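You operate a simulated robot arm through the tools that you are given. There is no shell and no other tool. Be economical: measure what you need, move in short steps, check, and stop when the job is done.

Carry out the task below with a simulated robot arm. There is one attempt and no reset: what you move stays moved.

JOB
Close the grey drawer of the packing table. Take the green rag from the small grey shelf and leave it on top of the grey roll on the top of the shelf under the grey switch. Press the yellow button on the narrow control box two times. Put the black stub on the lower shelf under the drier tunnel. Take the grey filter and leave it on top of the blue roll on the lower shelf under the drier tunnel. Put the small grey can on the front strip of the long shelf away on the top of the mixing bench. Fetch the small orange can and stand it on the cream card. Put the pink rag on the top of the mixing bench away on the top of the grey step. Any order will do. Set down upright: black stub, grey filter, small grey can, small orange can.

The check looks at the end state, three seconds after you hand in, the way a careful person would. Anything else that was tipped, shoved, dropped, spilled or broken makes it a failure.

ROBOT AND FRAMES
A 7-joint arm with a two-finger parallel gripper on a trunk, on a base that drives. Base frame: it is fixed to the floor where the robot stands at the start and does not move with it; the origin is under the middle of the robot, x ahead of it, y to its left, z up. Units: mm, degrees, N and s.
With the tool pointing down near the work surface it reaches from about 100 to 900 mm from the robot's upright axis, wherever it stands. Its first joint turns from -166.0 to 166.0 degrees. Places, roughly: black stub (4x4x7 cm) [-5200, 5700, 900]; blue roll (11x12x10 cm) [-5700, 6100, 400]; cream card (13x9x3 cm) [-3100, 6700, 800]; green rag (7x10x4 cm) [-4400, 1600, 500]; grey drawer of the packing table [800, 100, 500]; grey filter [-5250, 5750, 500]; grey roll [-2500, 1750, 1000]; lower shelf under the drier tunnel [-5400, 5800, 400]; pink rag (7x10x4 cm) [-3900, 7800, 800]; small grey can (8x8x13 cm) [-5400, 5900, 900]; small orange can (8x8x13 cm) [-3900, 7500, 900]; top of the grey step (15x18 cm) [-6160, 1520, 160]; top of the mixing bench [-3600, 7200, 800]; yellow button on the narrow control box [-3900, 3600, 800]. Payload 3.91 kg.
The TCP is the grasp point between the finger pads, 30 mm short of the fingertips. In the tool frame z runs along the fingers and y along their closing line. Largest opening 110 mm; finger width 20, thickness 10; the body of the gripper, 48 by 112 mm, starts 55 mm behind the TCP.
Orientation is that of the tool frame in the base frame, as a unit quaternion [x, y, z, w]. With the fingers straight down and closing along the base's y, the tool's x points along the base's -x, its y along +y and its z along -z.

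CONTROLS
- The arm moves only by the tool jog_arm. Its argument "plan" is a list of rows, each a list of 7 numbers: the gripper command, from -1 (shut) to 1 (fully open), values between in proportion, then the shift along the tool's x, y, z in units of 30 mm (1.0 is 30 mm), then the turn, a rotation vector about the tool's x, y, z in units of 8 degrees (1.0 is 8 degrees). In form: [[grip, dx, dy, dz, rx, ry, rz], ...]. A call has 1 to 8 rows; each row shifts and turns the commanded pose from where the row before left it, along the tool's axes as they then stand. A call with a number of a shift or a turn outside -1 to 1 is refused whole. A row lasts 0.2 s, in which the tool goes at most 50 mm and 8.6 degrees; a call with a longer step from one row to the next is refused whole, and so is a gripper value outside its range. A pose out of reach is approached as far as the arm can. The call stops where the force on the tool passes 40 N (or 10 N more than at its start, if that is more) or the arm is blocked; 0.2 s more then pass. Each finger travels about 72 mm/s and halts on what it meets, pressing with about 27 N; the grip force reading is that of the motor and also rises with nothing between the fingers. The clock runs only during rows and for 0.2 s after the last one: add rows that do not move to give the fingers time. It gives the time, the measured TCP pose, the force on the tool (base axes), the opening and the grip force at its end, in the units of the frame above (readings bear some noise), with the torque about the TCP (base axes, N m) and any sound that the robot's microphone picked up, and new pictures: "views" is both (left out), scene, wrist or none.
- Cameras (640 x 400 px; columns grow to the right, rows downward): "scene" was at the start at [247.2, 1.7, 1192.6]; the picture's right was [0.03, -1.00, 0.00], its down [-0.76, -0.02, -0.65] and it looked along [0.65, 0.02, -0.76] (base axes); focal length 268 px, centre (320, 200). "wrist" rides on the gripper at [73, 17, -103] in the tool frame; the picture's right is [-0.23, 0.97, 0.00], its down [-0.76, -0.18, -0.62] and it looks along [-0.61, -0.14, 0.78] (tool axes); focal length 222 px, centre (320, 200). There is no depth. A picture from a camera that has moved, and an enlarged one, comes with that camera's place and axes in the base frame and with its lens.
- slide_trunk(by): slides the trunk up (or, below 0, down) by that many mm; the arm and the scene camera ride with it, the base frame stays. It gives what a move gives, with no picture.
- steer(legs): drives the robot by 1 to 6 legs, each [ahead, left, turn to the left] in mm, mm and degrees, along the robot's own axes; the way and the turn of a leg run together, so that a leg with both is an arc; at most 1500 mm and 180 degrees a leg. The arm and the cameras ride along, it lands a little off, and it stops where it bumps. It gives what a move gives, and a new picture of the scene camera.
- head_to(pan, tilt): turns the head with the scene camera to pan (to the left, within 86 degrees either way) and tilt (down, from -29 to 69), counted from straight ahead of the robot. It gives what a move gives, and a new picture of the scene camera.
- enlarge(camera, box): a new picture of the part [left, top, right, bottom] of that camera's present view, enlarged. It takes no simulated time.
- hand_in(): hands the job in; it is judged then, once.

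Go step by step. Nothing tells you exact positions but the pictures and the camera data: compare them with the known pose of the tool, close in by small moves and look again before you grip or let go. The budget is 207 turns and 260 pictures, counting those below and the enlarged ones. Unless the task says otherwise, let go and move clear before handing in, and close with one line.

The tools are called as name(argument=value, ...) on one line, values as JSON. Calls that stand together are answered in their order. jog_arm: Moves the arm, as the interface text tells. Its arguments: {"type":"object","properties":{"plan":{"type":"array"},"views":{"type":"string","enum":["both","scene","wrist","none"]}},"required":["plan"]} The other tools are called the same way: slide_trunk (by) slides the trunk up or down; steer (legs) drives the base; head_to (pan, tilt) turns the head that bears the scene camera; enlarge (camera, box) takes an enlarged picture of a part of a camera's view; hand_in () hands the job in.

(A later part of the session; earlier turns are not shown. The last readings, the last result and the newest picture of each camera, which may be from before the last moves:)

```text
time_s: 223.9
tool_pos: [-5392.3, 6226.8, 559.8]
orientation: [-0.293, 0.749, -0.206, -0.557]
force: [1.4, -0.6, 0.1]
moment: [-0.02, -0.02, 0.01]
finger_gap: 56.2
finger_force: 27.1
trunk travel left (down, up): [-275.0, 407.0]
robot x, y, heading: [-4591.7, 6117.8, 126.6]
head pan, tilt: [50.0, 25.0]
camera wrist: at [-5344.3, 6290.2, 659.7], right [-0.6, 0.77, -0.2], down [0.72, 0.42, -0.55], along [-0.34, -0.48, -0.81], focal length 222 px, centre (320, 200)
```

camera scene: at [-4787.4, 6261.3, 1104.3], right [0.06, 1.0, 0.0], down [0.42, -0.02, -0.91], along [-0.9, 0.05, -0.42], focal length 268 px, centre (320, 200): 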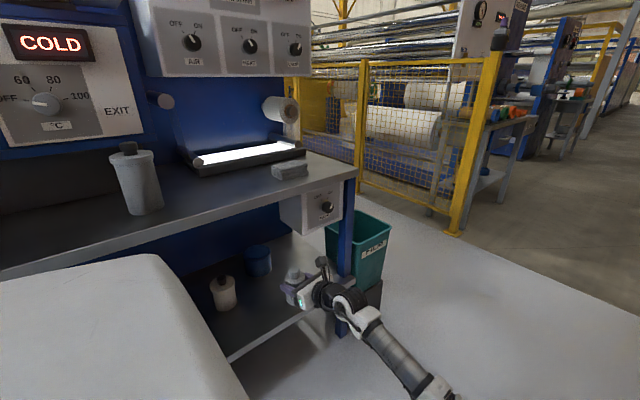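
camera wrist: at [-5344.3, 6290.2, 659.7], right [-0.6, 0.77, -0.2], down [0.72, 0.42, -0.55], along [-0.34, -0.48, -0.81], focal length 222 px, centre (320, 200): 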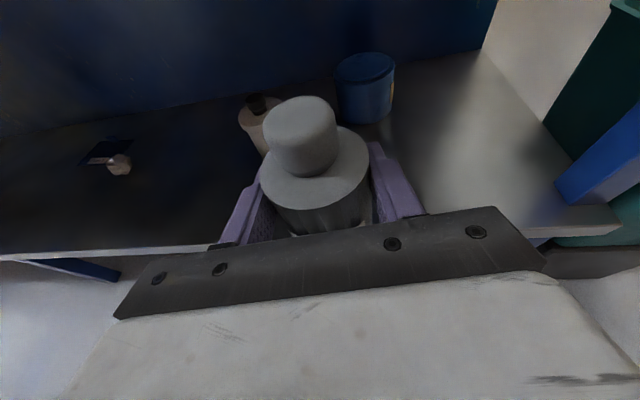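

Roll top is at about (-5694, 6064, 460). I lower slightly to stay under the hanging switch box, go ahead 85 mm, then left 200 mm.

slide_trunk(by=-12)

steer(legs=[[85, 0, 0], [0, 200, 0]])

jog_arm(plan=[[-1, 0, 0, 0, 0, 0, 0]], views="wrist")

```text
time_s: 224.5
tool_pos: [-5391.0, 6226.9, 548.1]
orientation: [-0.294, 0.749, -0.207, -0.557]
force: [-0.4, 0.8, -0.9]
moment: [-0.03, 0.0, 0.03]
finger_gap: 55.9
finger_force: 27.0
trunk travel left (down, up): [-263.0, 419.0]
robot x, y, heading: [-4591.5, 6117.1, 126.8]
head pan, tilt: [50.0, 25.0]
```

```text
time_s: 227.0
tool_pos: [-5573.4, 6201.2, 547.3]
orientation: [-0.295, 0.747, -0.205, -0.559]
force: [0.4, -0.3, -0.8]
moment: [0.05, 0.0, 0.03]
finger_gap: 56.0
finger_force: 27.4
trunk travel left (down, up): [-263.0, 419.0]
robot x, y, heading: [-4774.3, 6090.3, 126.5]
head pan, tilt: [50.0, 25.0]
stopped in leg 2: the force on the tool passed its limit at 168 N (the readings are from after the stop); the commanded pose is now the measured one
camera scene: at [-4969.9, 6232.9, 1092.4], right [0.06, 1.0, 0.0], down [0.42, -0.02, -0.91], along [-0.9, 0.05, -0.42], focal length 268 px, centre (320, 200)
```

scene: 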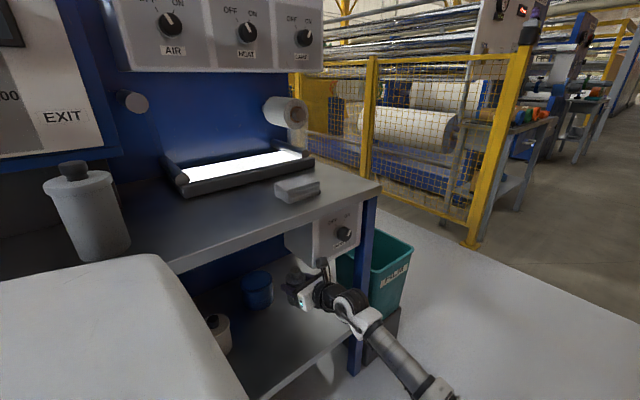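

```text
time_s: 227.4
tool_pos: [-5572.9, 6200.6, 548.4]
orientation: [-0.295, 0.747, -0.204, -0.56]
force: [1.2, 1.6, 0.3]
moment: [-0.11, 0.13, 0.01]
finger_gap: 56.2
finger_force: 26.8
trunk travel left (down, up): [-263.0, 419.0]
robot x, y, heading: [-4772.8, 6091.9, 126.8]
head pan, tilt: [50.0, 25.0]
camera wrist: at [-5524.3, 6263.5, 647.5], right [-0.61, 0.77, -0.19], down [0.72, 0.43, -0.55], along [-0.34, -0.47, -0.81], focal length 222 px, centre (320, 200)
```

wrist: 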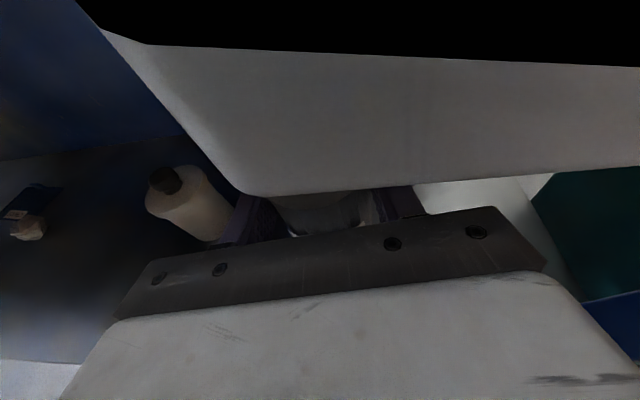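

The camera mount met the hanging switch box (its bottom is lower, about z 612). I back out and will come in from a different angle, yawing the tool to point more along -x.

steer(legs=[[0, -210, 0]])

jog_arm(plan=[[-1, 0, 0, 0, -0.95, 0, 0.29], [-1, 0, 0, 0, -0.95, 0, 0.29], [-1, 0, 0, 0, -0.95, 0, 0.29], [-1, 0, 0, 0, -0.95, 0, 0.29], [-1, 0, 0, 0, -0.95, 0, 0.29], [-1, 0, 0, 0, 0, 0, 0]], views="both")

```text
time_s: 229.6
tool_pos: [-5409.2, 6323.4, 548.2]
orientation: [-0.295, 0.747, -0.204, -0.56]
force: [-0.1, -0.1, -0.5]
moment: [0.02, -0.03, 0.02]
finger_gap: 55.7
finger_force: 26.7
trunk travel left (down, up): [-263.0, 419.0]
robot x, y, heading: [-4609.4, 6212.8, 126.6]
head pan, tilt: [50.0, 25.0]
camera scene: at [-4806.3, 6355.1, 1092.3], right [0.06, 1.0, 0.0], down [0.42, -0.02, -0.91], along [-0.9, 0.05, -0.42], focal length 268 px, centre (320, 200)
```

scene: 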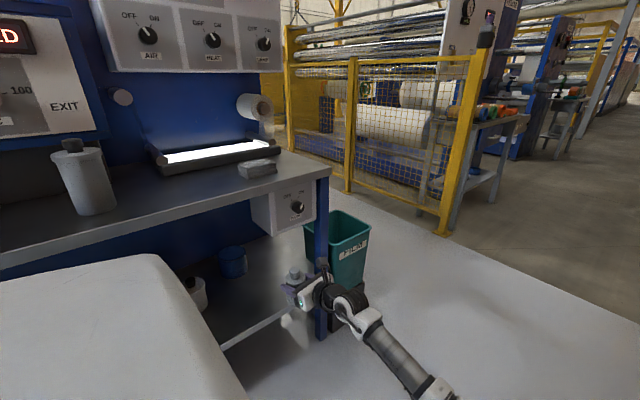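

```text
time_s: 231.0
tool_pos: [-5410.7, 6322.0, 548.2]
orientation: [-0.133, 0.789, -0.087, -0.594]
force: [-0.4, 0.1, -1.6]
moment: [0.02, -0.01, -0.01]
finger_gap: 56.1
finger_force: 26.6
out of reach, approached as far as the arm can: row 4, 5
trunk travel left (down, up): [-263.0, 419.0]
robot x, y, heading: [-4614.8, 6212.3, 126.7]
head pan, tilt: [50.0, 25.0]
camera scene: at [-4806.2, 6355.1, 1092.3], right [0.06, 1.0, 0.0], down [0.42, -0.02, -0.91], along [-0.9, 0.05, -0.42], focal length 268 px, centre (320, 200)
camera wrist: at [-5338.7, 6361.8, 646.5], right [-0.24, 0.95, -0.2], down [0.82, 0.1, -0.56], along [-0.51, -0.3, -0.8], focal length 222 px, centre (320, 200)
```

scene: 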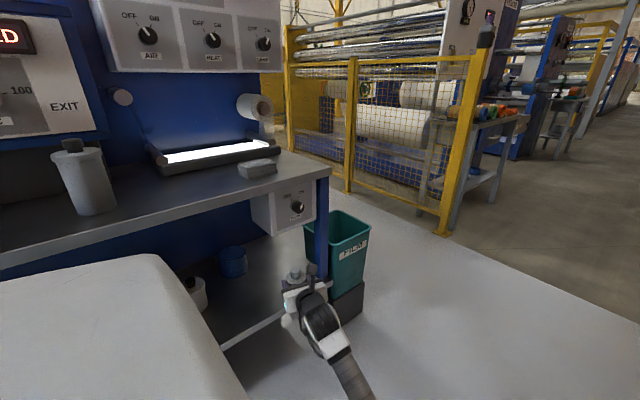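
wrist: 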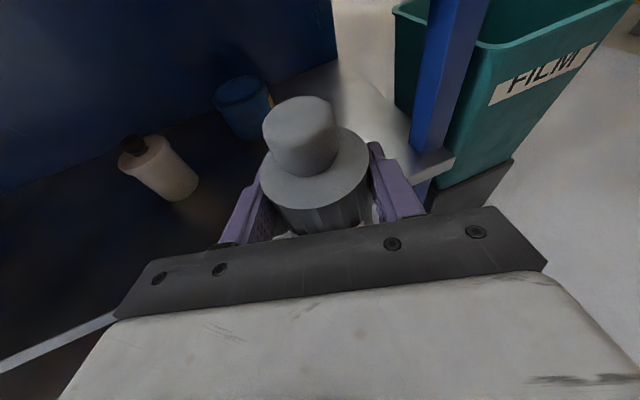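

Filter is still firmly held, and the tool points along heading 198. I back up, extend the arm outward, then bring it in mostly with the base, left of the switch box.

steer(legs=[[-230, 0, 0]])

jog_arm(plan=[[-1, 0.26, 0.37, 0.66, 0, 0, 0], [-1, 0.26, 0.37, 0.66, 0, 0, 0], [-1, 0.26, 0.37, 0.66, 0, 0, 0], [-1, 0.26, 0.37, 0.66, 0, 0, 0], [-1, 0, 0, 0, 0, 0, 0]], views="wrist")

```text
time_s: 232.8
tool_pos: [-5271.6, 6138.0, 547.8]
orientation: [-0.133, 0.789, -0.086, -0.594]
force: [-0.3, -0.2, -0.9]
moment: [0.01, 0.01, -0.03]
finger_gap: 55.9
finger_force: 27.0
trunk travel left (down, up): [-263.0, 419.0]
robot x, y, heading: [-4473.7, 6030.4, 126.7]
head pan, tilt: [50.0, 25.0]
camera scene: at [-4669.3, 6170.8, 1092.3], right [0.06, 1.0, 0.0], down [0.42, -0.02, -0.91], along [-0.9, 0.05, -0.42], focal length 268 px, centre (320, 200)
```

scene: 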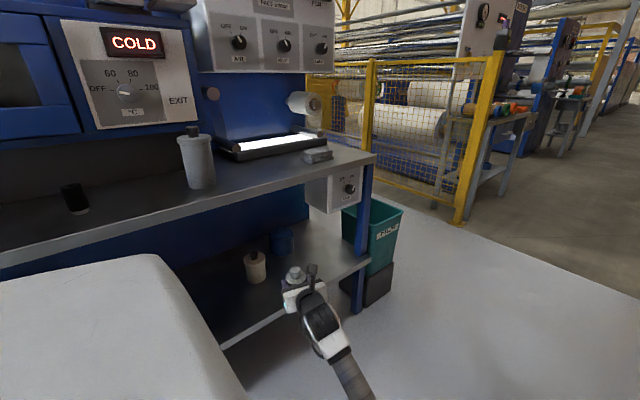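

```text
time_s: 234.0
tool_pos: [-5366.8, 6153.1, 557.1]
orientation: [-0.133, 0.789, -0.086, -0.594]
force: [0.0, 0.1, -0.7]
moment: [0.01, 0.02, 0.0]
finger_gap: 56.0
finger_force: 26.9
trunk travel left (down, up): [-263.0, 419.0]
robot x, y, heading: [-4473.4, 6028.9, 126.8]
head pan, tilt: [50.0, 25.0]
camera wrist: at [-5296.6, 6190.7, 654.4], right [-0.25, 0.95, -0.2], down [0.82, 0.1, -0.56], along [-0.51, -0.3, -0.8], focal length 222 px, centre (320, 200)
```

wrist: 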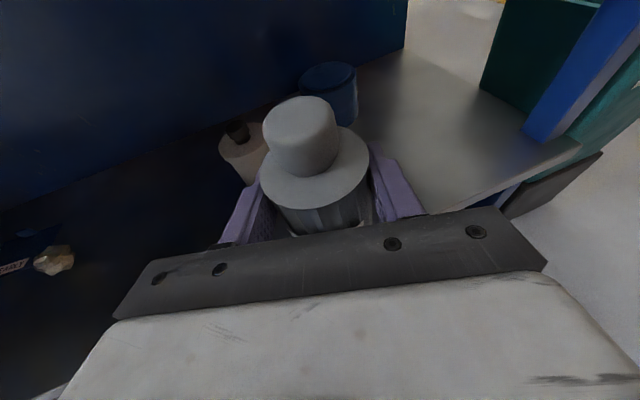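

slide_trunk(by=-14)

steer(legs=[[68, 200, 0]])

jog_arm(plan=[[-1, 0, 0, 0, 0, 0, 0]], views="wrist")

```text
time_s: 234.6
tool_pos: [-5366.2, 6151.6, 541.8]
orientation: [-0.134, 0.789, -0.087, -0.594]
force: [0.2, 0.1, -0.8]
moment: [0.0, 0.01, -0.01]
finger_gap: 56.0
finger_force: 27.0
trunk travel left (down, up): [-249.0, 433.0]
robot x, y, heading: [-4476.1, 6029.3, 126.9]
head pan, tilt: [50.0, 25.0]
```

```text
time_s: 236.8
tool_pos: [-5568.3, 6083.9, 540.9]
orientation: [-0.135, 0.789, -0.088, -0.593]
force: [0.0, -0.5, -0.2]
moment: [-0.01, -0.01, 0.01]
finger_gap: 55.8
finger_force: 27.0
trunk travel left (down, up): [-249.0, 433.0]
robot x, y, heading: [-4674.7, 5960.7, 126.8]
head pan, tilt: [50.0, 25.0]
camera scene: at [-4870.8, 6103.8, 1078.3], right [0.05, 1.0, 0.0], down [0.42, -0.02, -0.91], along [-0.91, 0.05, -0.42], focal length 268 px, centre (320, 200)
```

scene: 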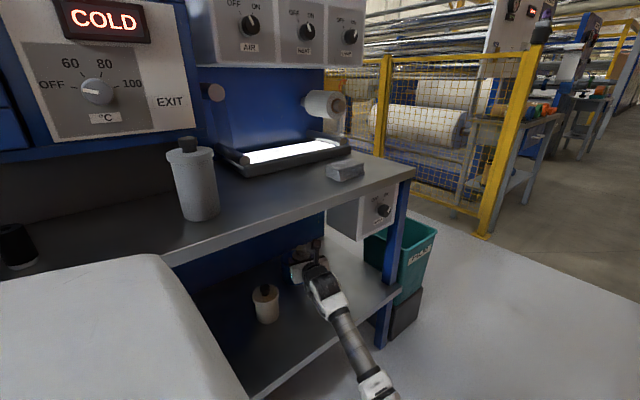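

```text
time_s: 237.2
tool_pos: [-5568.2, 6082.8, 541.0]
orientation: [-0.134, 0.789, -0.087, -0.594]
force: [-0.2, 0.0, -1.7]
moment: [-0.01, 0.01, 0.01]
finger_gap: 55.5
finger_force: 26.8
trunk travel left (down, up): [-249.0, 433.0]
robot x, y, heading: [-4680.4, 5961.9, 126.7]
head pan, tilt: [50.0, 25.0]
camera wrist: at [-5498.1, 6121.8, 640.3], right [-0.25, 0.95, -0.2], down [0.82, 0.1, -0.56], along [-0.51, -0.3, -0.8], focal length 222 px, centre (320, 200)
```

wrist: 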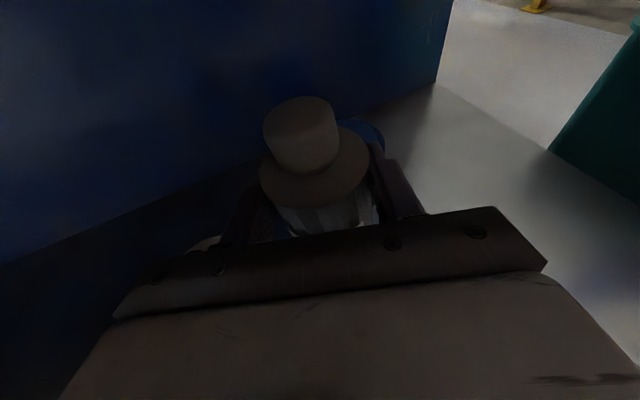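

steer(legs=[[36, 103, 0]])

jog_arm(plan=[[-1, 0, 0, 0, 0, 0, 0]], views="wrist")

enlarge(camera="scene", box=[240, 220, 400, 320])

```text
time_s: 238.6
tool_pos: [-5673.4, 6049.5, 541.3]
orientation: [-0.135, 0.788, -0.088, -0.594]
force: [0.3, -0.1, 0.1]
moment: [-0.01, -0.01, -0.01]
finger_gap: 55.8
finger_force: 27.9
trunk travel left (down, up): [-249.0, 433.0]
robot x, y, heading: [-4779.2, 5931.7, 127.0]
head pan, tilt: [50.0, 25.0]
camera scene: at [-4975.0, 6070.9, 1078.3], right [0.05, 1.0, 0.0], down [0.42, -0.02, -0.91], along [-0.91, 0.05, -0.42], focal length 268 px, centre (320, 200)
```

scene: 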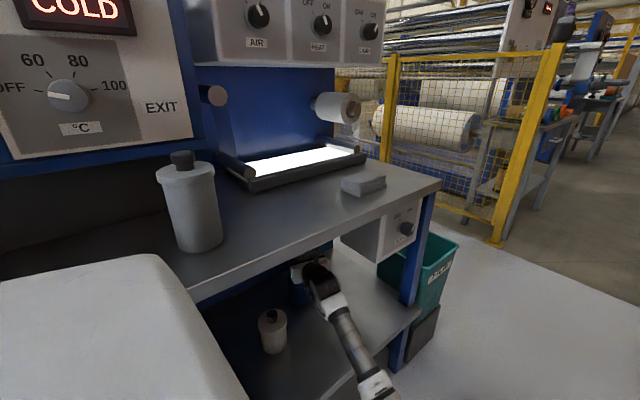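

```text
time_s: 239.0
tool_pos: [-5672.5, 6050.6, 542.8]
orientation: [-0.134, 0.789, -0.087, -0.594]
force: [0.0, -0.6, -0.5]
moment: [0.0, 0.01, 0.01]
finger_gap: 56.0
finger_force: 27.3
trunk travel left (down, up): [-249.0, 433.0]
robot x, y, heading: [-4781.2, 5931.1, 126.9]
head pan, tilt: [50.0, 25.0]
camera wrist: at [-5602.3, 6088.8, 640.3], right [-0.25, 0.95, -0.2], down [0.82, 0.1, -0.56], along [-0.51, -0.3, -0.8], focal length 222 px, centre (320, 200)
```

wrist: 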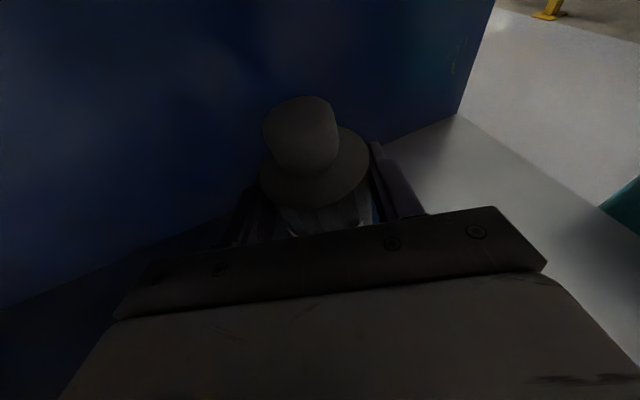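

```text
4.00 times, centred on (320, 270) of scene
camera zoom: at [-4975.0, 6070.9, 1078.3], right [0.05, 1.0, 0.0], down [0.42, -0.02, -0.91], along [-0.91, 0.05, -0.42], focal length 1072 px, centre (320, -80)
```

zoom: 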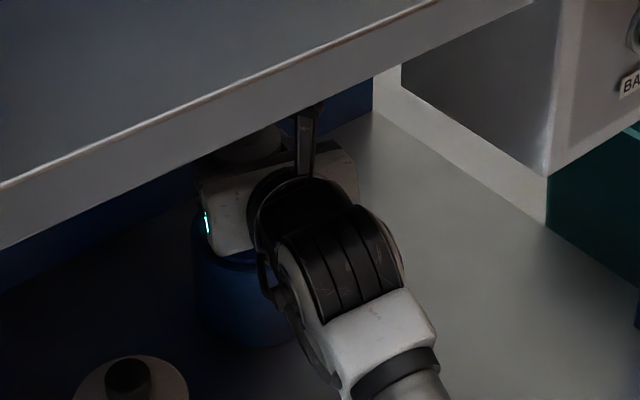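

The filter is over the roll, perhaps 15–20 mm short. I move in a bit more and lower gently.

jog_arm(plan=[[-1, 0.14, 0.05, 0.5, 0, 0, 0], [-1, 0, 0, 0, 0, 0, 0]], views="none")

slide_trunk(by=-8)

jog_arm(plan=[[-1, 0, 0, 0, 0, 0, 0]], views="none")

```text
time_s: 239.6
tool_pos: [-5688.9, 6045.9, 541.5]
orientation: [-0.134, 0.789, -0.087, -0.594]
force: [0.0, 0.5, 0.6]
moment: [0.0, 0.01, -0.02]
finger_gap: 55.8
finger_force: 27.1
trunk travel left (down, up): [-249.0, 433.0]
robot x, y, heading: [-4778.4, 5930.7, 126.9]
head pan, tilt: [50.0, 25.0]
```

```text
time_s: 240.2
tool_pos: [-5689.5, 6046.6, 534.3]
orientation: [-0.135, 0.788, -0.088, -0.594]
force: [0.5, 0.1, -1.6]
moment: [-0.01, -0.01, -0.03]
finger_gap: 55.6
finger_force: 27.0
trunk travel left (down, up): [-241.0, 441.0]
robot x, y, heading: [-4781.8, 5931.2, 127.2]
head pan, tilt: [50.0, 25.0]
```

```text
time_s: 240.6
tool_pos: [-5689.5, 6046.3, 534.1]
orientation: [-0.134, 0.789, -0.087, -0.593]
force: [0.7, 0.0, -1.2]
moment: [0.01, 0.0, -0.01]
finger_gap: 55.8
finger_force: 27.0
trunk travel left (down, up): [-241.0, 441.0]
robot x, y, heading: [-4782.2, 5933.3, 127.0]
head pan, tilt: [50.0, 25.0]
```

slide_trunk(by=-5)

slide_trunk(by=-4)

slide_trunk(by=-4)

```text
time_s: 241.1
tool_pos: [-5688.8, 6047.0, 529.5]
orientation: [-0.135, 0.788, -0.088, -0.594]
force: [-0.4, -0.2, -0.7]
moment: [0.02, -0.01, 0.03]
finger_gap: 55.5
finger_force: 26.9
trunk travel left (down, up): [-236.0, 446.0]
robot x, y, heading: [-4777.8, 5929.6, 126.9]
head pan, tilt: [50.0, 25.0]
```

```text
time_s: 241.7
tool_pos: [-5688.8, 6046.7, 525.2]
orientation: [-0.135, 0.788, -0.088, -0.594]
force: [-0.2, 0.7, 0.2]
moment: [0.01, -0.01, 0.02]
finger_gap: 55.5
finger_force: 27.0
trunk travel left (down, up): [-232.0, 450.0]
robot x, y, heading: [-4780.5, 5931.8, 126.9]
head pan, tilt: [50.0, 25.0]
```

```text
time_s: 242.2
tool_pos: [-5689.0, 6046.6, 522.6]
orientation: [-0.136, 0.788, -0.089, -0.594]
force: [-0.3, 0.5, 1.3]
moment: [-0.1, 0.01, -0.01]
finger_gap: 55.7
finger_force: 26.7
trunk travel left (down, up): [-228.0, 454.0]
robot x, y, heading: [-4777.1, 5926.1, 127.3]
head pan, tilt: [50.0, 25.0]
```

slide_trunk(by=-3)

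jog_arm(plan=[[-1, 0, 0, 0, 0, 0, 0]], views="wrist")

enlarge(camera="scene", box=[240, 220, 400, 320])

```text
time_s: 242.7
tool_pos: [-5688.6, 6045.9, 521.3]
orientation: [-0.135, 0.787, -0.088, -0.596]
force: [1.6, 0.3, 13.1]
moment: [-0.2, -0.31, 0.02]
finger_gap: 55.8
finger_force: 26.9
trunk travel left (down, up): [-225.0, 457.0]
robot x, y, heading: [-4785.2, 5931.3, 127.1]
head pan, tilt: [50.0, 25.0]
```

```text
time_s: 243.1
tool_pos: [-5688.8, 6045.5, 521.3]
orientation: [-0.134, 0.787, -0.087, -0.596]
force: [-2.6, -0.8, 16.8]
moment: [-0.3, -0.14, -0.03]
finger_gap: 55.8
finger_force: 27.3
trunk travel left (down, up): [-225.0, 457.0]
robot x, y, heading: [-4781.5, 5930.6, 127.3]
head pan, tilt: [50.0, 25.0]
camera wrist: at [-5617.6, 6085.8, 619.7], right [-0.25, 0.95, -0.2], down [0.82, 0.1, -0.56], along [-0.52, -0.3, -0.8], focal length 222 px, centre (320, 200)
```

wrist: 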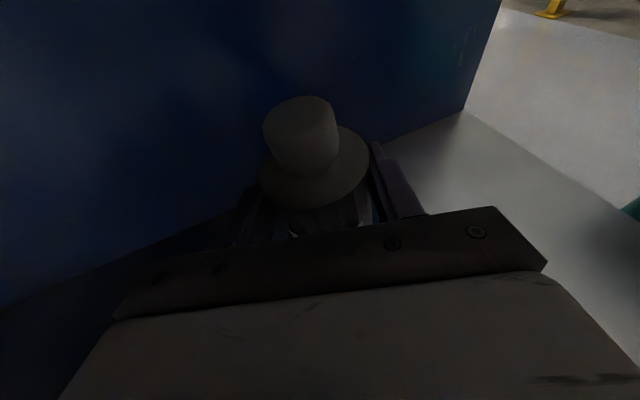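

```text
4.00 times, centred on (320, 270) of scene
camera zoom: at [-4973.8, 6070.7, 1054.8], right [0.05, 1.0, 0.0], down [0.42, -0.02, -0.91], along [-0.91, 0.05, -0.42], focal length 1072 px, centre (320, -80)
```

zoom: 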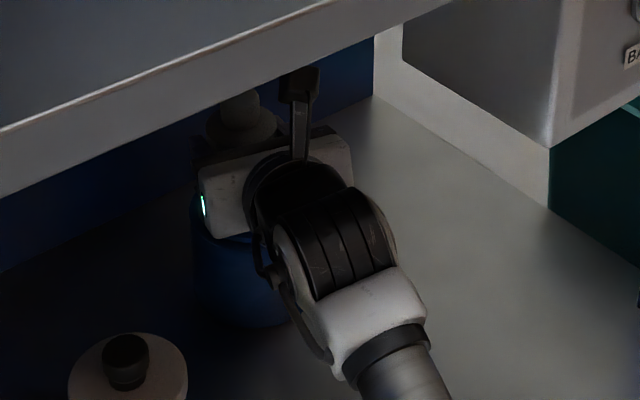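

Contact at z≈521. I relieve slightly, open, and check.

slide_trunk(by=3)

jog_arm(plan=[[-0.2, 0, 0, 0, 0, 0, 0], [0.1, 0, 0, 0, 0, 0, 0], [0.3, 0, 0, 0, 0, 0, 0], [0.5, 0, 0, 0, 0, 0, 0], [0.6, 0, 0, 0, 0, 0, 0], [0.6, 0, 0, 0, 0, 0, 0]], views="wrist")

enlarge(camera="scene", box=[240, 220, 400, 320])

```text
time_s: 243.6
tool_pos: [-5689.0, 6047.4, 521.3]
orientation: [-0.135, 0.789, -0.088, -0.593]
force: [-2.7, 0.2, 11.0]
moment: [-0.23, 0.05, -0.05]
finger_gap: 55.7
finger_force: 27.0
trunk travel left (down, up): [-228.0, 454.0]
robot x, y, heading: [-4780.3, 5932.2, 127.0]
head pan, tilt: [50.0, 25.0]
```

```text
time_s: 245.0
tool_pos: [-5688.5, 6047.1, 521.5]
orientation: [-0.134, 0.788, -0.087, -0.594]
force: [0.1, 0.3, 0.1]
moment: [0.0, 0.03, -0.02]
finger_gap: 88.0
finger_force: 0.0
trunk travel left (down, up): [-228.0, 454.0]
robot x, y, heading: [-4782.2, 5926.2, 127.0]
head pan, tilt: [50.0, 25.0]
camera wrist: at [-5618.2, 6085.7, 619.5], right [-0.25, 0.95, -0.2], down [0.82, 0.1, -0.56], along [-0.51, -0.3, -0.8], focal length 222 px, centre (320, 200)
```

wrist: 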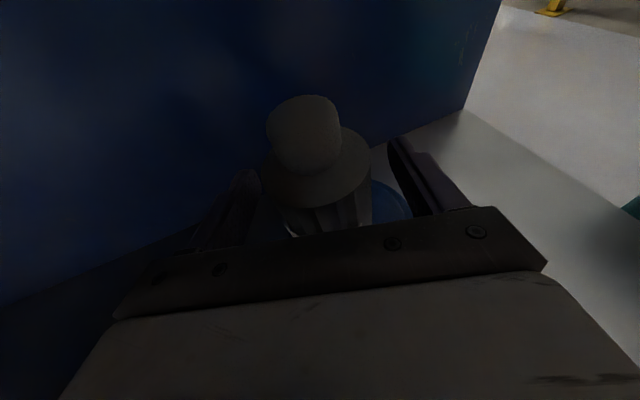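

```text
4.00 times, centred on (320, 270) of scene
camera zoom: at [-4975.0, 6070.9, 1057.3], right [0.05, 1.0, 0.0], down [0.42, -0.02, -0.91], along [-0.91, 0.05, -0.42], focal length 1072 px, centre (320, -80)
```

zoom: 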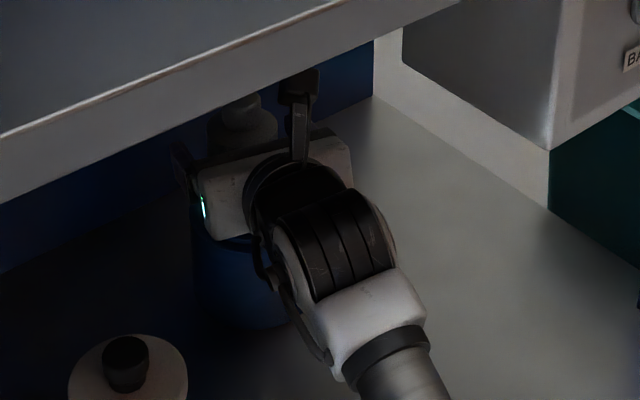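

The filter stands on the roll. I retract straight back along the approach line with the base.

steer(legs=[[-51, -150, 0], [-51, -150, 0]])

enlarge(camera="scene", box=[200, 180, 392, 300])

```text
time_s: 248.2
tool_pos: [-5389.3, 6148.4, 520.7]
orientation: [-0.133, 0.789, -0.086, -0.594]
force: [-0.6, -0.1, -0.5]
moment: [-0.01, -0.02, 0.01]
finger_gap: 88.0
finger_force: 0.0
trunk travel left (down, up): [-228.0, 454.0]
robot x, y, heading: [-4481.6, 6027.0, 126.6]
head pan, tilt: [50.0, 25.0]
camera scene: at [-4674.5, 6168.6, 1057.3], right [0.06, 1.0, 0.0], down [0.42, -0.02, -0.91], along [-0.9, 0.05, -0.42], focal length 268 px, centre (320, 200)
```

scene: 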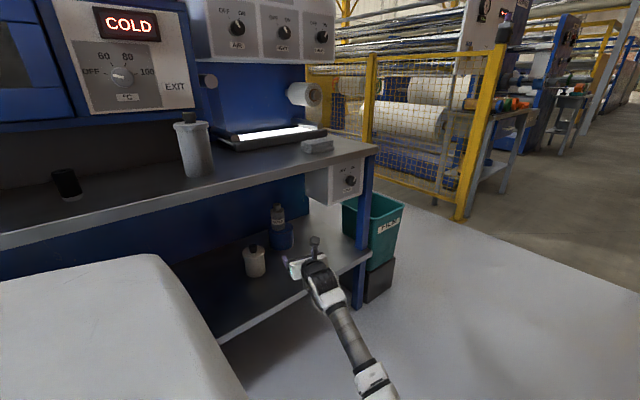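

```text
3.33 times, centred on (296, 240) of scene
camera zoom: at [-4674.5, 6168.6, 1057.3], right [0.06, 1.0, 0.0], down [0.42, -0.02, -0.91], along [-0.9, 0.05, -0.42], focal length 894 px, centre (400, 67)
```

zoom: 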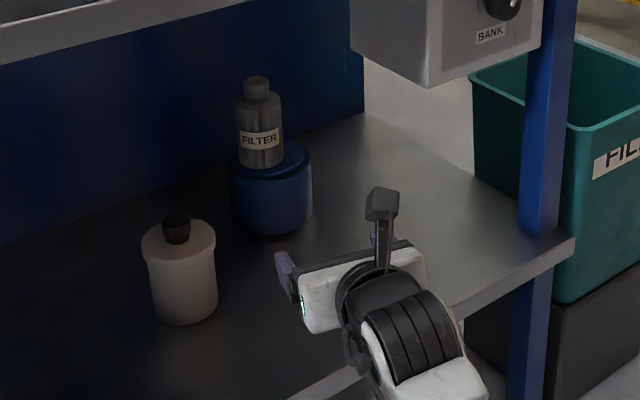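

Filter is placed upright on the blue roll. Next the black stub at about (-5207, 5683, base 826) on the upper shelf: I back off, move along, and raise.

steer(legs=[[-30, -140, 0], [-540, 0, 0]])

slide_trunk(by=380)

jog_arm(plan=[[0.6, 0, 0, 0, 0, 0, 0]], views="both")

```text
time_s: 252.8
tool_pos: [-4928.8, 5769.3, 520.6]
orientation: [-0.131, 0.789, -0.085, -0.594]
force: [-0.5, 0.0, -0.1]
moment: [-0.02, -0.03, 0.01]
finger_gap: 87.6
finger_force: 0.1
trunk travel left (down, up): [-228.0, 454.0]
robot x, y, heading: [-4019.8, 5648.8, 126.9]
head pan, tilt: [50.0, 25.0]
camera scene: at [-4213.9, 5788.7, 1057.3], right [0.06, 1.0, 0.0], down [0.42, -0.03, -0.91], along [-0.9, 0.05, -0.42], focal length 268 px, centre (320, 200)
```

scene: 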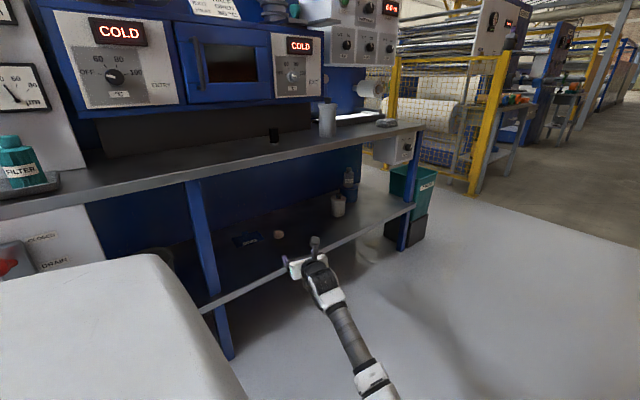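

```text
time_s: 256.4
tool_pos: [-4929.2, 5769.1, 901.2]
orientation: [-0.132, 0.789, -0.086, -0.594]
force: [0.1, 0.2, 0.4]
moment: [0.0, 0.0, -0.02]
finger_gap: 88.1
finger_force: 0.0
trunk travel left (down, up): [-608.0, 74.0]
robot x, y, heading: [-4021.6, 5645.6, 126.7]
head pan, tilt: [50.0, 25.0]
```

```text
time_s: 256.8
tool_pos: [-4927.1, 5770.2, 901.1]
orientation: [-0.131, 0.789, -0.085, -0.594]
force: [-0.1, -0.6, -0.6]
moment: [0.0, -0.03, -0.03]
finger_gap: 87.8
finger_force: 0.0
trunk travel left (down, up): [-608.0, 74.0]
robot x, y, heading: [-4023.7, 5647.4, 126.6]
head pan, tilt: [50.0, 25.0]
camera scene: at [-4213.9, 5788.7, 1437.3], right [0.06, 1.0, 0.0], down [0.42, -0.03, -0.91], along [-0.9, 0.05, -0.42], focal length 268 px, centre (320, 200)
camera wrist: at [-4857.1, 5807.9, 999.4], right [-0.24, 0.95, -0.2], down [0.82, 0.09, -0.56], along [-0.51, -0.3, -0.8], focal length 222 px, centre (320, 200)
```

scene: 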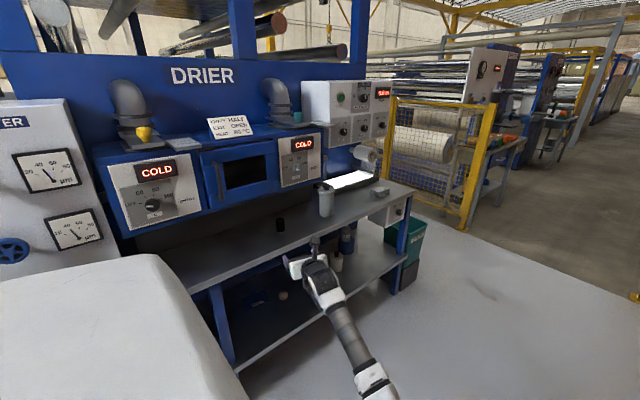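
wrist: 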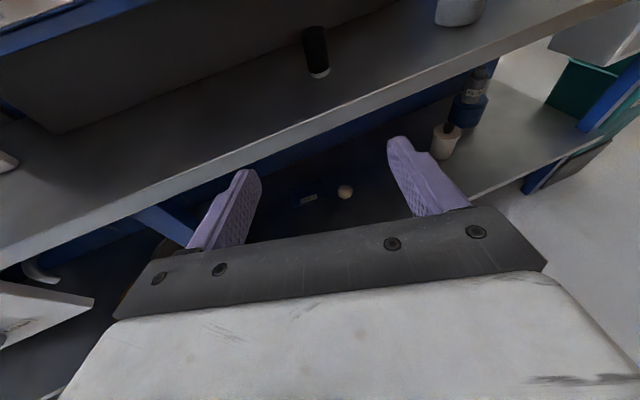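

slide_trunk(by=-24)

steer(legs=[[72, 208, 0]])

jog_arm(plan=[[0.6, 0, 0, 0, 0, 0, 0]], views="wrist")

```text
time_s: 257.5
tool_pos: [-4928.2, 5769.9, 877.5]
orientation: [-0.132, 0.789, -0.086, -0.594]
force: [0.4, 0.6, 0.6]
moment: [0.0, 0.02, 0.0]
finger_gap: 87.9
finger_force: 0.0
trunk travel left (down, up): [-584.0, 98.0]
robot x, y, heading: [-4020.9, 5643.2, 126.9]
head pan, tilt: [50.0, 25.0]
```

```text
time_s: 259.8
tool_pos: [-5139.8, 5701.6, 875.7]
orientation: [-0.132, 0.789, -0.086, -0.594]
force: [0.3, -0.8, -0.3]
moment: [0.02, 0.0, -0.02]
finger_gap: 88.2
finger_force: 0.1
trunk travel left (down, up): [-584.0, 98.0]
robot x, y, heading: [-4236.5, 5575.5, 126.6]
head pan, tilt: [50.0, 25.0]
camera scene: at [-4426.3, 5721.0, 1413.3], right [0.06, 1.0, 0.0], down [0.42, -0.02, -0.91], along [-0.9, 0.05, -0.42], focal length 268 px, centre (320, 200)
```

scene: 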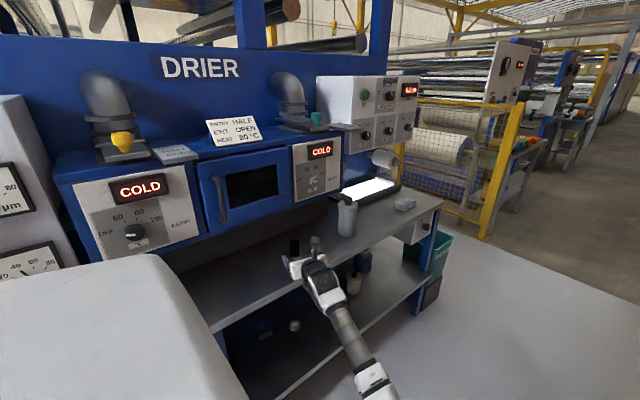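

```text
time_s: 260.2
tool_pos: [-5140.0, 5701.9, 876.4]
orientation: [-0.132, 0.79, -0.086, -0.593]
force: [0.5, -0.5, -1.2]
moment: [0.01, 0.0, 0.01]
finger_gap: 88.2
finger_force: 0.2
trunk travel left (down, up): [-584.0, 98.0]
robot x, y, heading: [-4232.7, 5577.6, 126.5]
head pan, tilt: [50.0, 25.0]
camera wrist: at [-5069.3, 5740.2, 975.4], right [-0.24, 0.95, -0.2], down [0.82, 0.09, -0.56], along [-0.51, -0.3, -0.8], focal length 222 px, centre (320, 200)
```

wrist: 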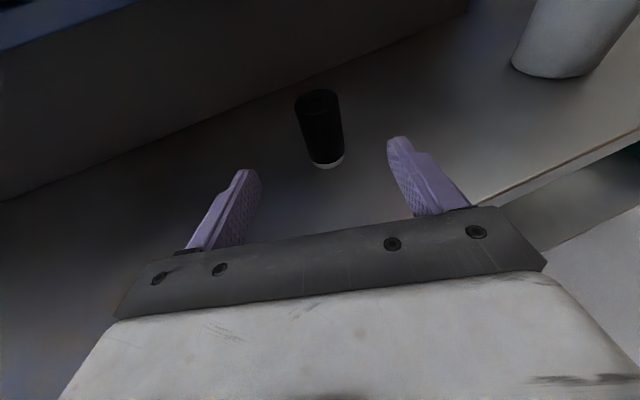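

jog_arm(plan=[[0.6, 0.28, 0, 0.95, 0, 0, 0], [0.6, 0.28, 0, 0.95, 0, 0, 0], [0.6, 0.19, 0, 0.65, 0, 0, 0], [0, 0, 0, 0, 0, 0, 0], [-0.5, 0, 0, 0, 0, 0, 0], [-1, 0, 0, 0, 0, 0, 0], [-1, 0, 0, 0, 0, 0, 0], [-1, 0, 0, 0, 0, 0, 0]], views="wrist")

```text
time_s: 262.0
tool_pos: [-5215.5, 5677.9, 878.2]
orientation: [-0.132, 0.789, -0.086, -0.594]
force: [-1.8, 0.7, 1.8]
moment: [0.01, 0.09, -0.01]
finger_gap: 35.4
finger_force: 26.8
trunk travel left (down, up): [-584.0, 98.0]
robot x, y, heading: [-4231.7, 5580.0, 126.4]
head pan, tilt: [50.0, 25.0]
camera wrist: at [-5144.6, 5716.0, 976.3], right [-0.24, 0.95, -0.2], down [0.82, 0.09, -0.56], along [-0.51, -0.3, -0.8], focal length 222 px, centre (320, 200)
```

wrist: 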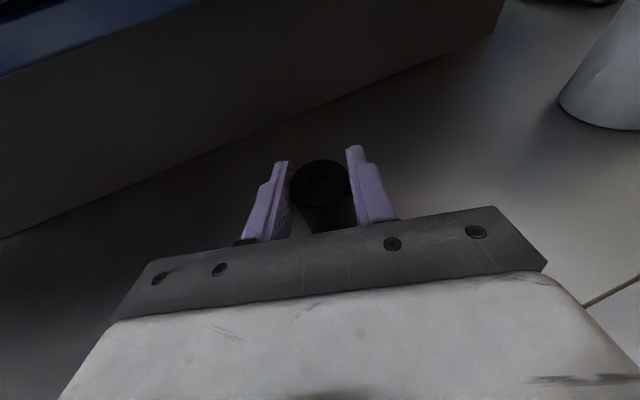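

Stub gripped. I lift, retract, move along the shelf and lower to the bottom shelf's level.

slide_trunk(by=25)

steer(legs=[[-99, -289, 0], [203, 0, 0]])

slide_trunk(by=-465)

jog_arm(plan=[[-1, 0, 0, 0, 0, 0, 0]], views="wrist")

```text
time_s: 262.7
tool_pos: [-5216.0, 5678.0, 902.4]
orientation: [-0.132, 0.789, -0.086, -0.594]
force: [0.1, -0.3, -3.8]
moment: [0.02, -0.03, -0.01]
finger_gap: 35.4
finger_force: 27.5
trunk travel left (down, up): [-609.0, 73.0]
robot x, y, heading: [-4233.4, 5578.8, 126.6]
head pan, tilt: [50.0, 25.0]
```

```text
time_s: 266.8
tool_pos: [-5044.3, 5934.5, 901.2]
orientation: [-0.132, 0.79, -0.086, -0.593]
force: [-0.6, 1.2, -3.9]
moment: [0.0, 0.02, -0.03]
finger_gap: 35.0
finger_force: 26.8
trunk travel left (down, up): [-609.0, 73.0]
robot x, y, heading: [-4060.3, 5830.0, 126.1]
head pan, tilt: [50.0, 25.0]
camera scene: at [-4255.3, 5977.1, 1438.0], right [0.06, 1.0, 0.0], down [0.42, -0.03, -0.91], along [-0.9, 0.06, -0.42], focal length 268 px, centre (320, 200)
```

scene: 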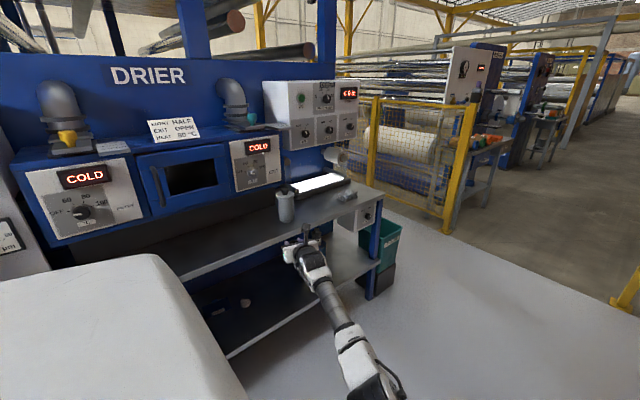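

```text
refused: -465 is not a number from -400 to 400
```

```text
time_s: 267.2
tool_pos: [-5044.2, 5935.1, 901.6]
orientation: [-0.131, 0.79, -0.085, -0.593]
force: [-0.1, 0.2, -4.2]
moment: [0.02, 0.0, 0.01]
finger_gap: 35.1
finger_force: 26.6
trunk travel left (down, up): [-609.0, 73.0]
robot x, y, heading: [-4062.9, 5834.9, 126.4]
head pan, tilt: [50.0, 25.0]
camera wrist: at [-4973.3, 5973.4, 999.6], right [-0.24, 0.95, -0.2], down [0.82, 0.09, -0.56], along [-0.51, -0.3, -0.81], focal length 222 px, centre (320, 200)
```

wrist: 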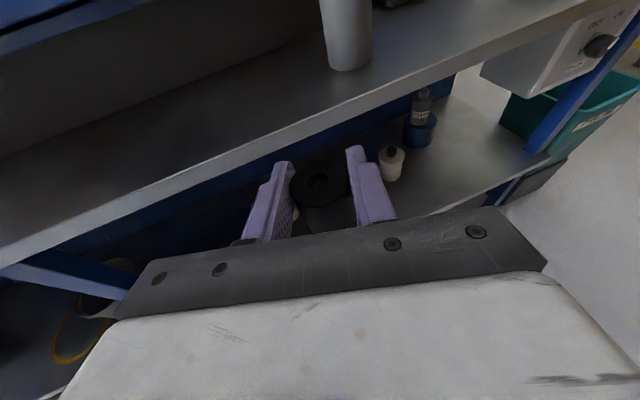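

slide_trunk(by=-400)

slide_trunk(by=-62)

steer(legs=[[84, 235, 0]])

jog_arm(plan=[[-1, 0, 0, 0, 0, 0, 0]], views="wrist")

```text
time_s: 271.0
tool_pos: [-5045.4, 5935.4, 501.5]
orientation: [-0.131, 0.79, -0.084, -0.593]
force: [-0.4, -0.1, -4.1]
moment: [0.01, 0.02, 0.0]
finger_gap: 34.8
finger_force: 27.0
trunk travel left (down, up): [-209.0, 473.0]
robot x, y, heading: [-4060.6, 5834.8, 126.4]
head pan, tilt: [50.0, 25.0]
```

```text
time_s: 272.0
tool_pos: [-5043.6, 5934.0, 440.5]
orientation: [-0.131, 0.79, -0.085, -0.594]
force: [-0.2, -0.2, -2.6]
moment: [-0.03, -0.02, 0.01]
finger_gap: 35.0
finger_force: 27.1
trunk travel left (down, up): [-147.0, 535.0]
robot x, y, heading: [-4061.3, 5835.3, 126.3]
head pan, tilt: [50.0, 25.0]
```

```text
time_s: 274.4
tool_pos: [-5282.8, 5865.8, 438.7]
orientation: [-0.13, 0.79, -0.084, -0.594]
force: [0.5, 0.1, -3.4]
moment: [0.02, 0.01, -0.03]
finger_gap: 35.4
finger_force: 26.7
trunk travel left (down, up): [-147.0, 535.0]
robot x, y, heading: [-4297.6, 5763.5, 126.3]
head pan, tilt: [50.0, 25.0]
camera scene: at [-4492.9, 5906.0, 976.2], right [0.06, 1.0, 0.0], down [0.42, -0.03, -0.91], along [-0.9, 0.06, -0.42], focal length 268 px, centre (320, 200)
```

scene: 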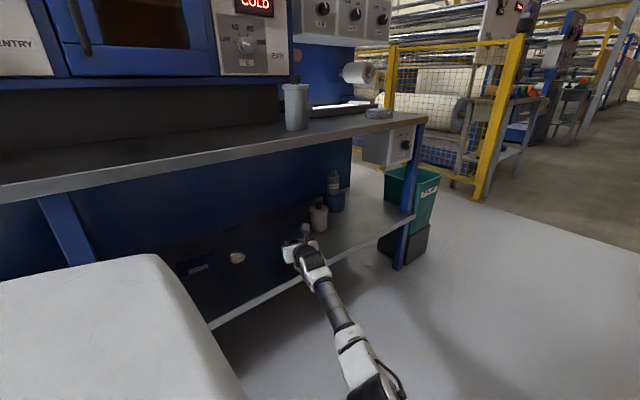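

```text
time_s: 274.9
tool_pos: [-5283.1, 5864.3, 438.9]
orientation: [-0.131, 0.79, -0.085, -0.593]
force: [0.2, 0.0, -3.8]
moment: [0.01, 0.02, 0.04]
finger_gap: 35.2
finger_force: 27.5
trunk travel left (down, up): [-147.0, 535.0]
robot x, y, heading: [-4299.9, 5766.4, 126.4]
head pan, tilt: [50.0, 25.0]
camera wrist: at [-5211.4, 5903.8, 537.7], right [-0.24, 0.95, -0.2], down [0.82, 0.09, -0.56], along [-0.51, -0.3, -0.81], focal length 222 px, centre (320, 200)
```

wrist: 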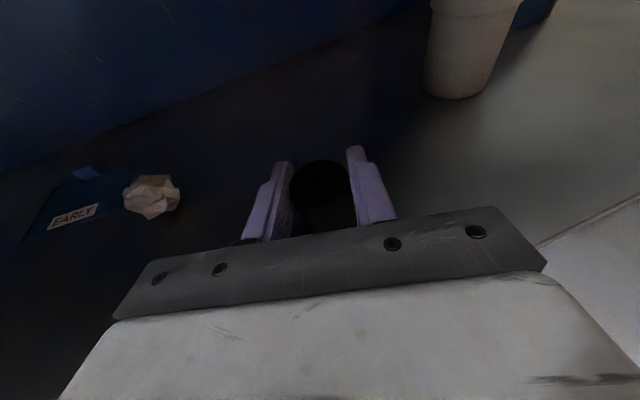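

steer(legs=[[9, 27, 0]])

slide_trunk(by=-15)

slide_trunk(by=-4)

slide_trunk(by=-3)

```text
time_s: 275.8
tool_pos: [-5309.2, 5855.8, 439.7]
orientation: [-0.131, 0.79, -0.085, -0.593]
force: [-0.5, -0.7, -2.5]
moment: [0.01, 0.04, -0.02]
finger_gap: 35.3
finger_force: 26.7
trunk travel left (down, up): [-147.0, 535.0]
robot x, y, heading: [-4327.9, 5752.6, 126.4]
head pan, tilt: [50.0, 25.0]
camera scene: at [-4520.3, 5897.0, 976.2], right [0.06, 1.0, 0.0], down [0.42, -0.03, -0.91], along [-0.9, 0.06, -0.42], focal length 268 px, centre (320, 200)
```

scene: 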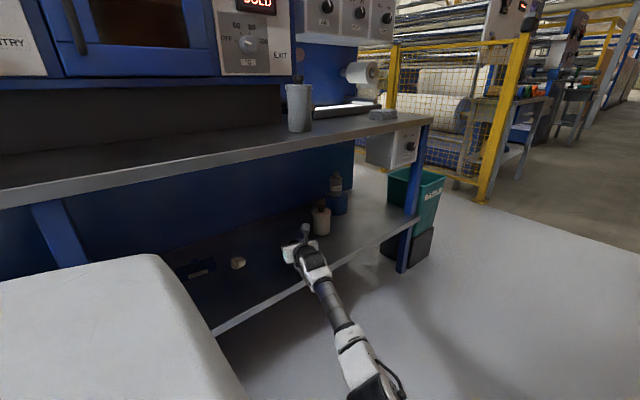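

```text
time_s: 276.4
tool_pos: [-5310.7, 5859.7, 447.5]
orientation: [-0.133, 0.785, -0.08, -0.6]
force: [-0.5, -0.1, -3.4]
moment: [0.02, -0.03, 0.03]
finger_gap: 35.2
finger_force: 26.6
trunk travel left (down, up): [-132.0, 550.0]
robot x, y, heading: [-4326.9, 5757.4, 126.3]
head pan, tilt: [50.0, 25.0]
```

```text
time_s: 276.9
tool_pos: [-5311.7, 5858.2, 451.9]
orientation: [-0.133, 0.782, -0.077, -0.604]
force: [0.0, 0.5, -3.3]
moment: [0.02, 0.02, 0.04]
finger_gap: 35.0
finger_force: 27.0
trunk travel left (down, up): [-128.0, 554.0]
robot x, y, heading: [-4327.0, 5755.7, 126.4]
head pan, tilt: [50.0, 25.0]
```

```text
time_s: 277.4
tool_pos: [-5311.8, 5859.3, 455.5]
orientation: [-0.134, 0.781, -0.076, -0.605]
force: [-0.2, 0.9, -3.5]
moment: [0.02, 0.03, -0.03]
finger_gap: 35.4
finger_force: 27.1
trunk travel left (down, up): [-125.0, 557.0]
robot x, y, heading: [-4327.5, 5755.0, 126.4]
head pan, tilt: [50.0, 25.0]
```

An arm link is riding on the shelf edge. I raise the trunk and lower with the arm instead.

slide_trunk(by=62)

jog_arm(plan=[[-1, -0.9, 0, 0.27, 0, 0, 0], [-1, -0.9, 0, 0.27, 0, 0, 0], [-1, 0, 0, 0, 0, 0, 0]], views="both")

```text
time_s: 278.4
tool_pos: [-5309.5, 5856.1, 478.4]
orientation: [-0.132, 0.79, -0.086, -0.593]
force: [0.0, -0.2, -4.2]
moment: [-0.01, -0.02, 0.01]
finger_gap: 34.8
finger_force: 27.3
trunk travel left (down, up): [-187.0, 495.0]
robot x, y, heading: [-4323.8, 5756.9, 126.7]
head pan, tilt: [50.0, 25.0]
```

```text
time_s: 279.2
tool_pos: [-5309.0, 5856.7, 423.1]
orientation: [-0.13, 0.789, -0.084, -0.594]
force: [-0.4, 0.4, -4.1]
moment: [-0.04, -0.02, 0.0]
finger_gap: 35.3
finger_force: 26.8
trunk travel left (down, up): [-187.0, 495.0]
robot x, y, heading: [-4323.8, 5753.3, 126.3]
head pan, tilt: [50.0, 25.0]
camera scene: at [-4520.4, 5897.0, 1016.2], right [0.06, 1.0, 0.0], down [0.42, -0.03, -0.91], along [-0.9, 0.06, -0.42], focal length 268 px, centre (320, 200)
camera wrist: at [-5238.9, 5895.3, 521.9], right [-0.24, 0.95, -0.2], down [0.82, 0.09, -0.56], along [-0.51, -0.3, -0.81], focal length 222 px, centre (320, 200)
```

scene: 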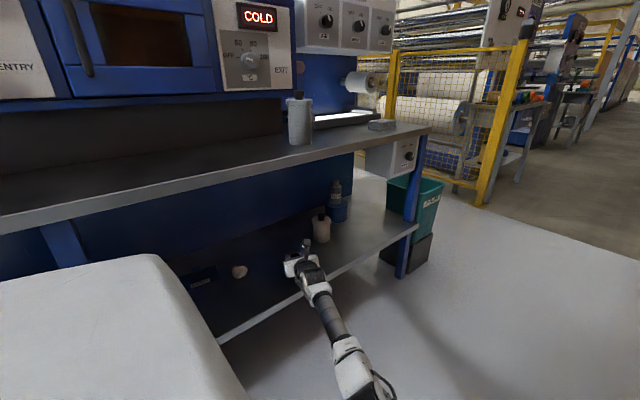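
wrist: 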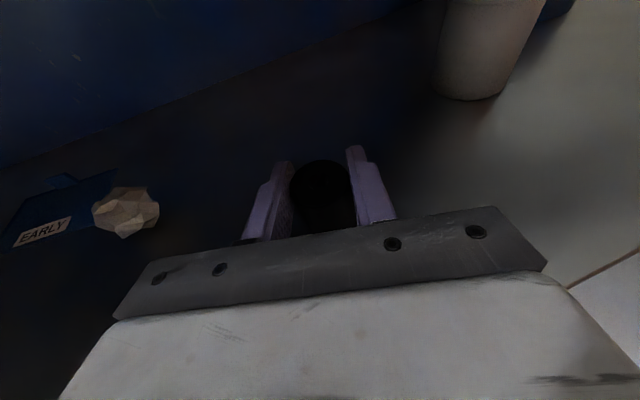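

Good: at 423 freely. A few more millimetres down until touch.

jog_arm(plan=[[-1, -0.09, 0, 0.03, 0, 0, 0], [-1, -0.09, 0, 0.03, 0, 0, 0], [-1, -0.06, 0, 0.02, 0, 0, 0], [-1, 0, 0, 0, 0, 0, 0]], views="none")

```text
time_s: 280.2
tool_pos: [-5310.4, 5856.2, 419.0]
orientation: [-0.131, 0.789, -0.085, -0.594]
force: [2.1, -0.4, 5.7]
moment: [-0.06, -0.18, 0.03]
finger_gap: 35.2
finger_force: 26.9
trunk travel left (down, up): [-187.0, 495.0]
robot x, y, heading: [-4326.0, 5753.2, 126.3]
head pan, tilt: [50.0, 25.0]
```

Touching down. Release and retract.

jog_arm(plan=[[-0.3, 0, 0, 0, 0, 0, 0], [0, 0, 0, 0, 0, 0, 0], [0.3, 0, 0, 0, 0, 0, 0], [0.5, 0, 0, 0, 0, 0, 0], [0.5, 0, 0, 0, 0, 0, 0]], views="none")

steer(legs=[[-60, -175, 0], [-30, -85, 0]])

enlarge(camera="scene", box=[180, 160, 372, 280])

```text
time_s: 281.4
tool_pos: [-5310.3, 5856.6, 415.2]
orientation: [-0.131, 0.789, -0.085, -0.594]
force: [0.8, -0.7, 0.1]
moment: [-0.01, 0.01, -0.01]
finger_gap: 82.5
finger_force: 0.1
trunk travel left (down, up): [-187.0, 495.0]
robot x, y, heading: [-4328.5, 5753.1, 126.4]
head pan, tilt: [50.0, 25.0]
```

```text
time_s: 284.4
tool_pos: [-5044.8, 5942.7, 415.6]
orientation: [-0.13, 0.79, -0.084, -0.593]
force: [-0.6, 0.1, 0.5]
moment: [-0.01, 0.02, 0.02]
finger_gap: 82.3
finger_force: 0.1
trunk travel left (down, up): [-187.0, 495.0]
robot x, y, heading: [-4063.6, 5833.9, 126.2]
head pan, tilt: [50.0, 25.0]
camera scene: at [-4254.1, 5979.5, 1016.3], right [0.07, 1.0, 0.0], down [0.42, -0.03, -0.91], along [-0.9, 0.06, -0.42], focal length 268 px, centre (320, 200)
```

scene: 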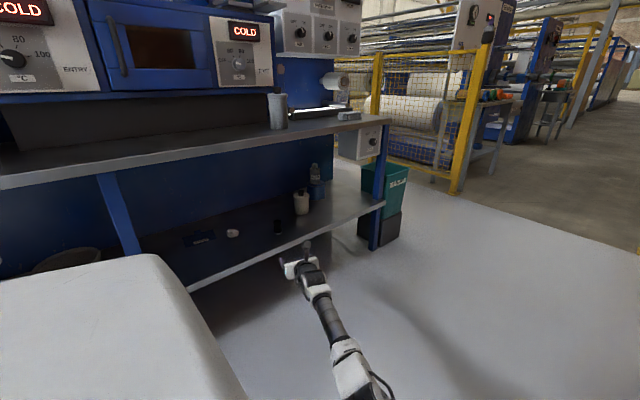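

```text
3.33 times, centred on (276, 220) of scene
camera zoom: at [-4254.1, 5979.5, 1016.3], right [0.07, 1.0, 0.0], down [0.42, -0.03, -0.91], along [-0.9, 0.06, -0.42], focal length 894 px, centre (467, 133)
```

zoom: 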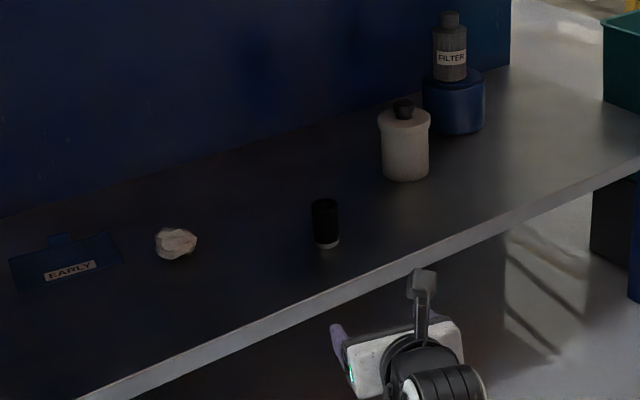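

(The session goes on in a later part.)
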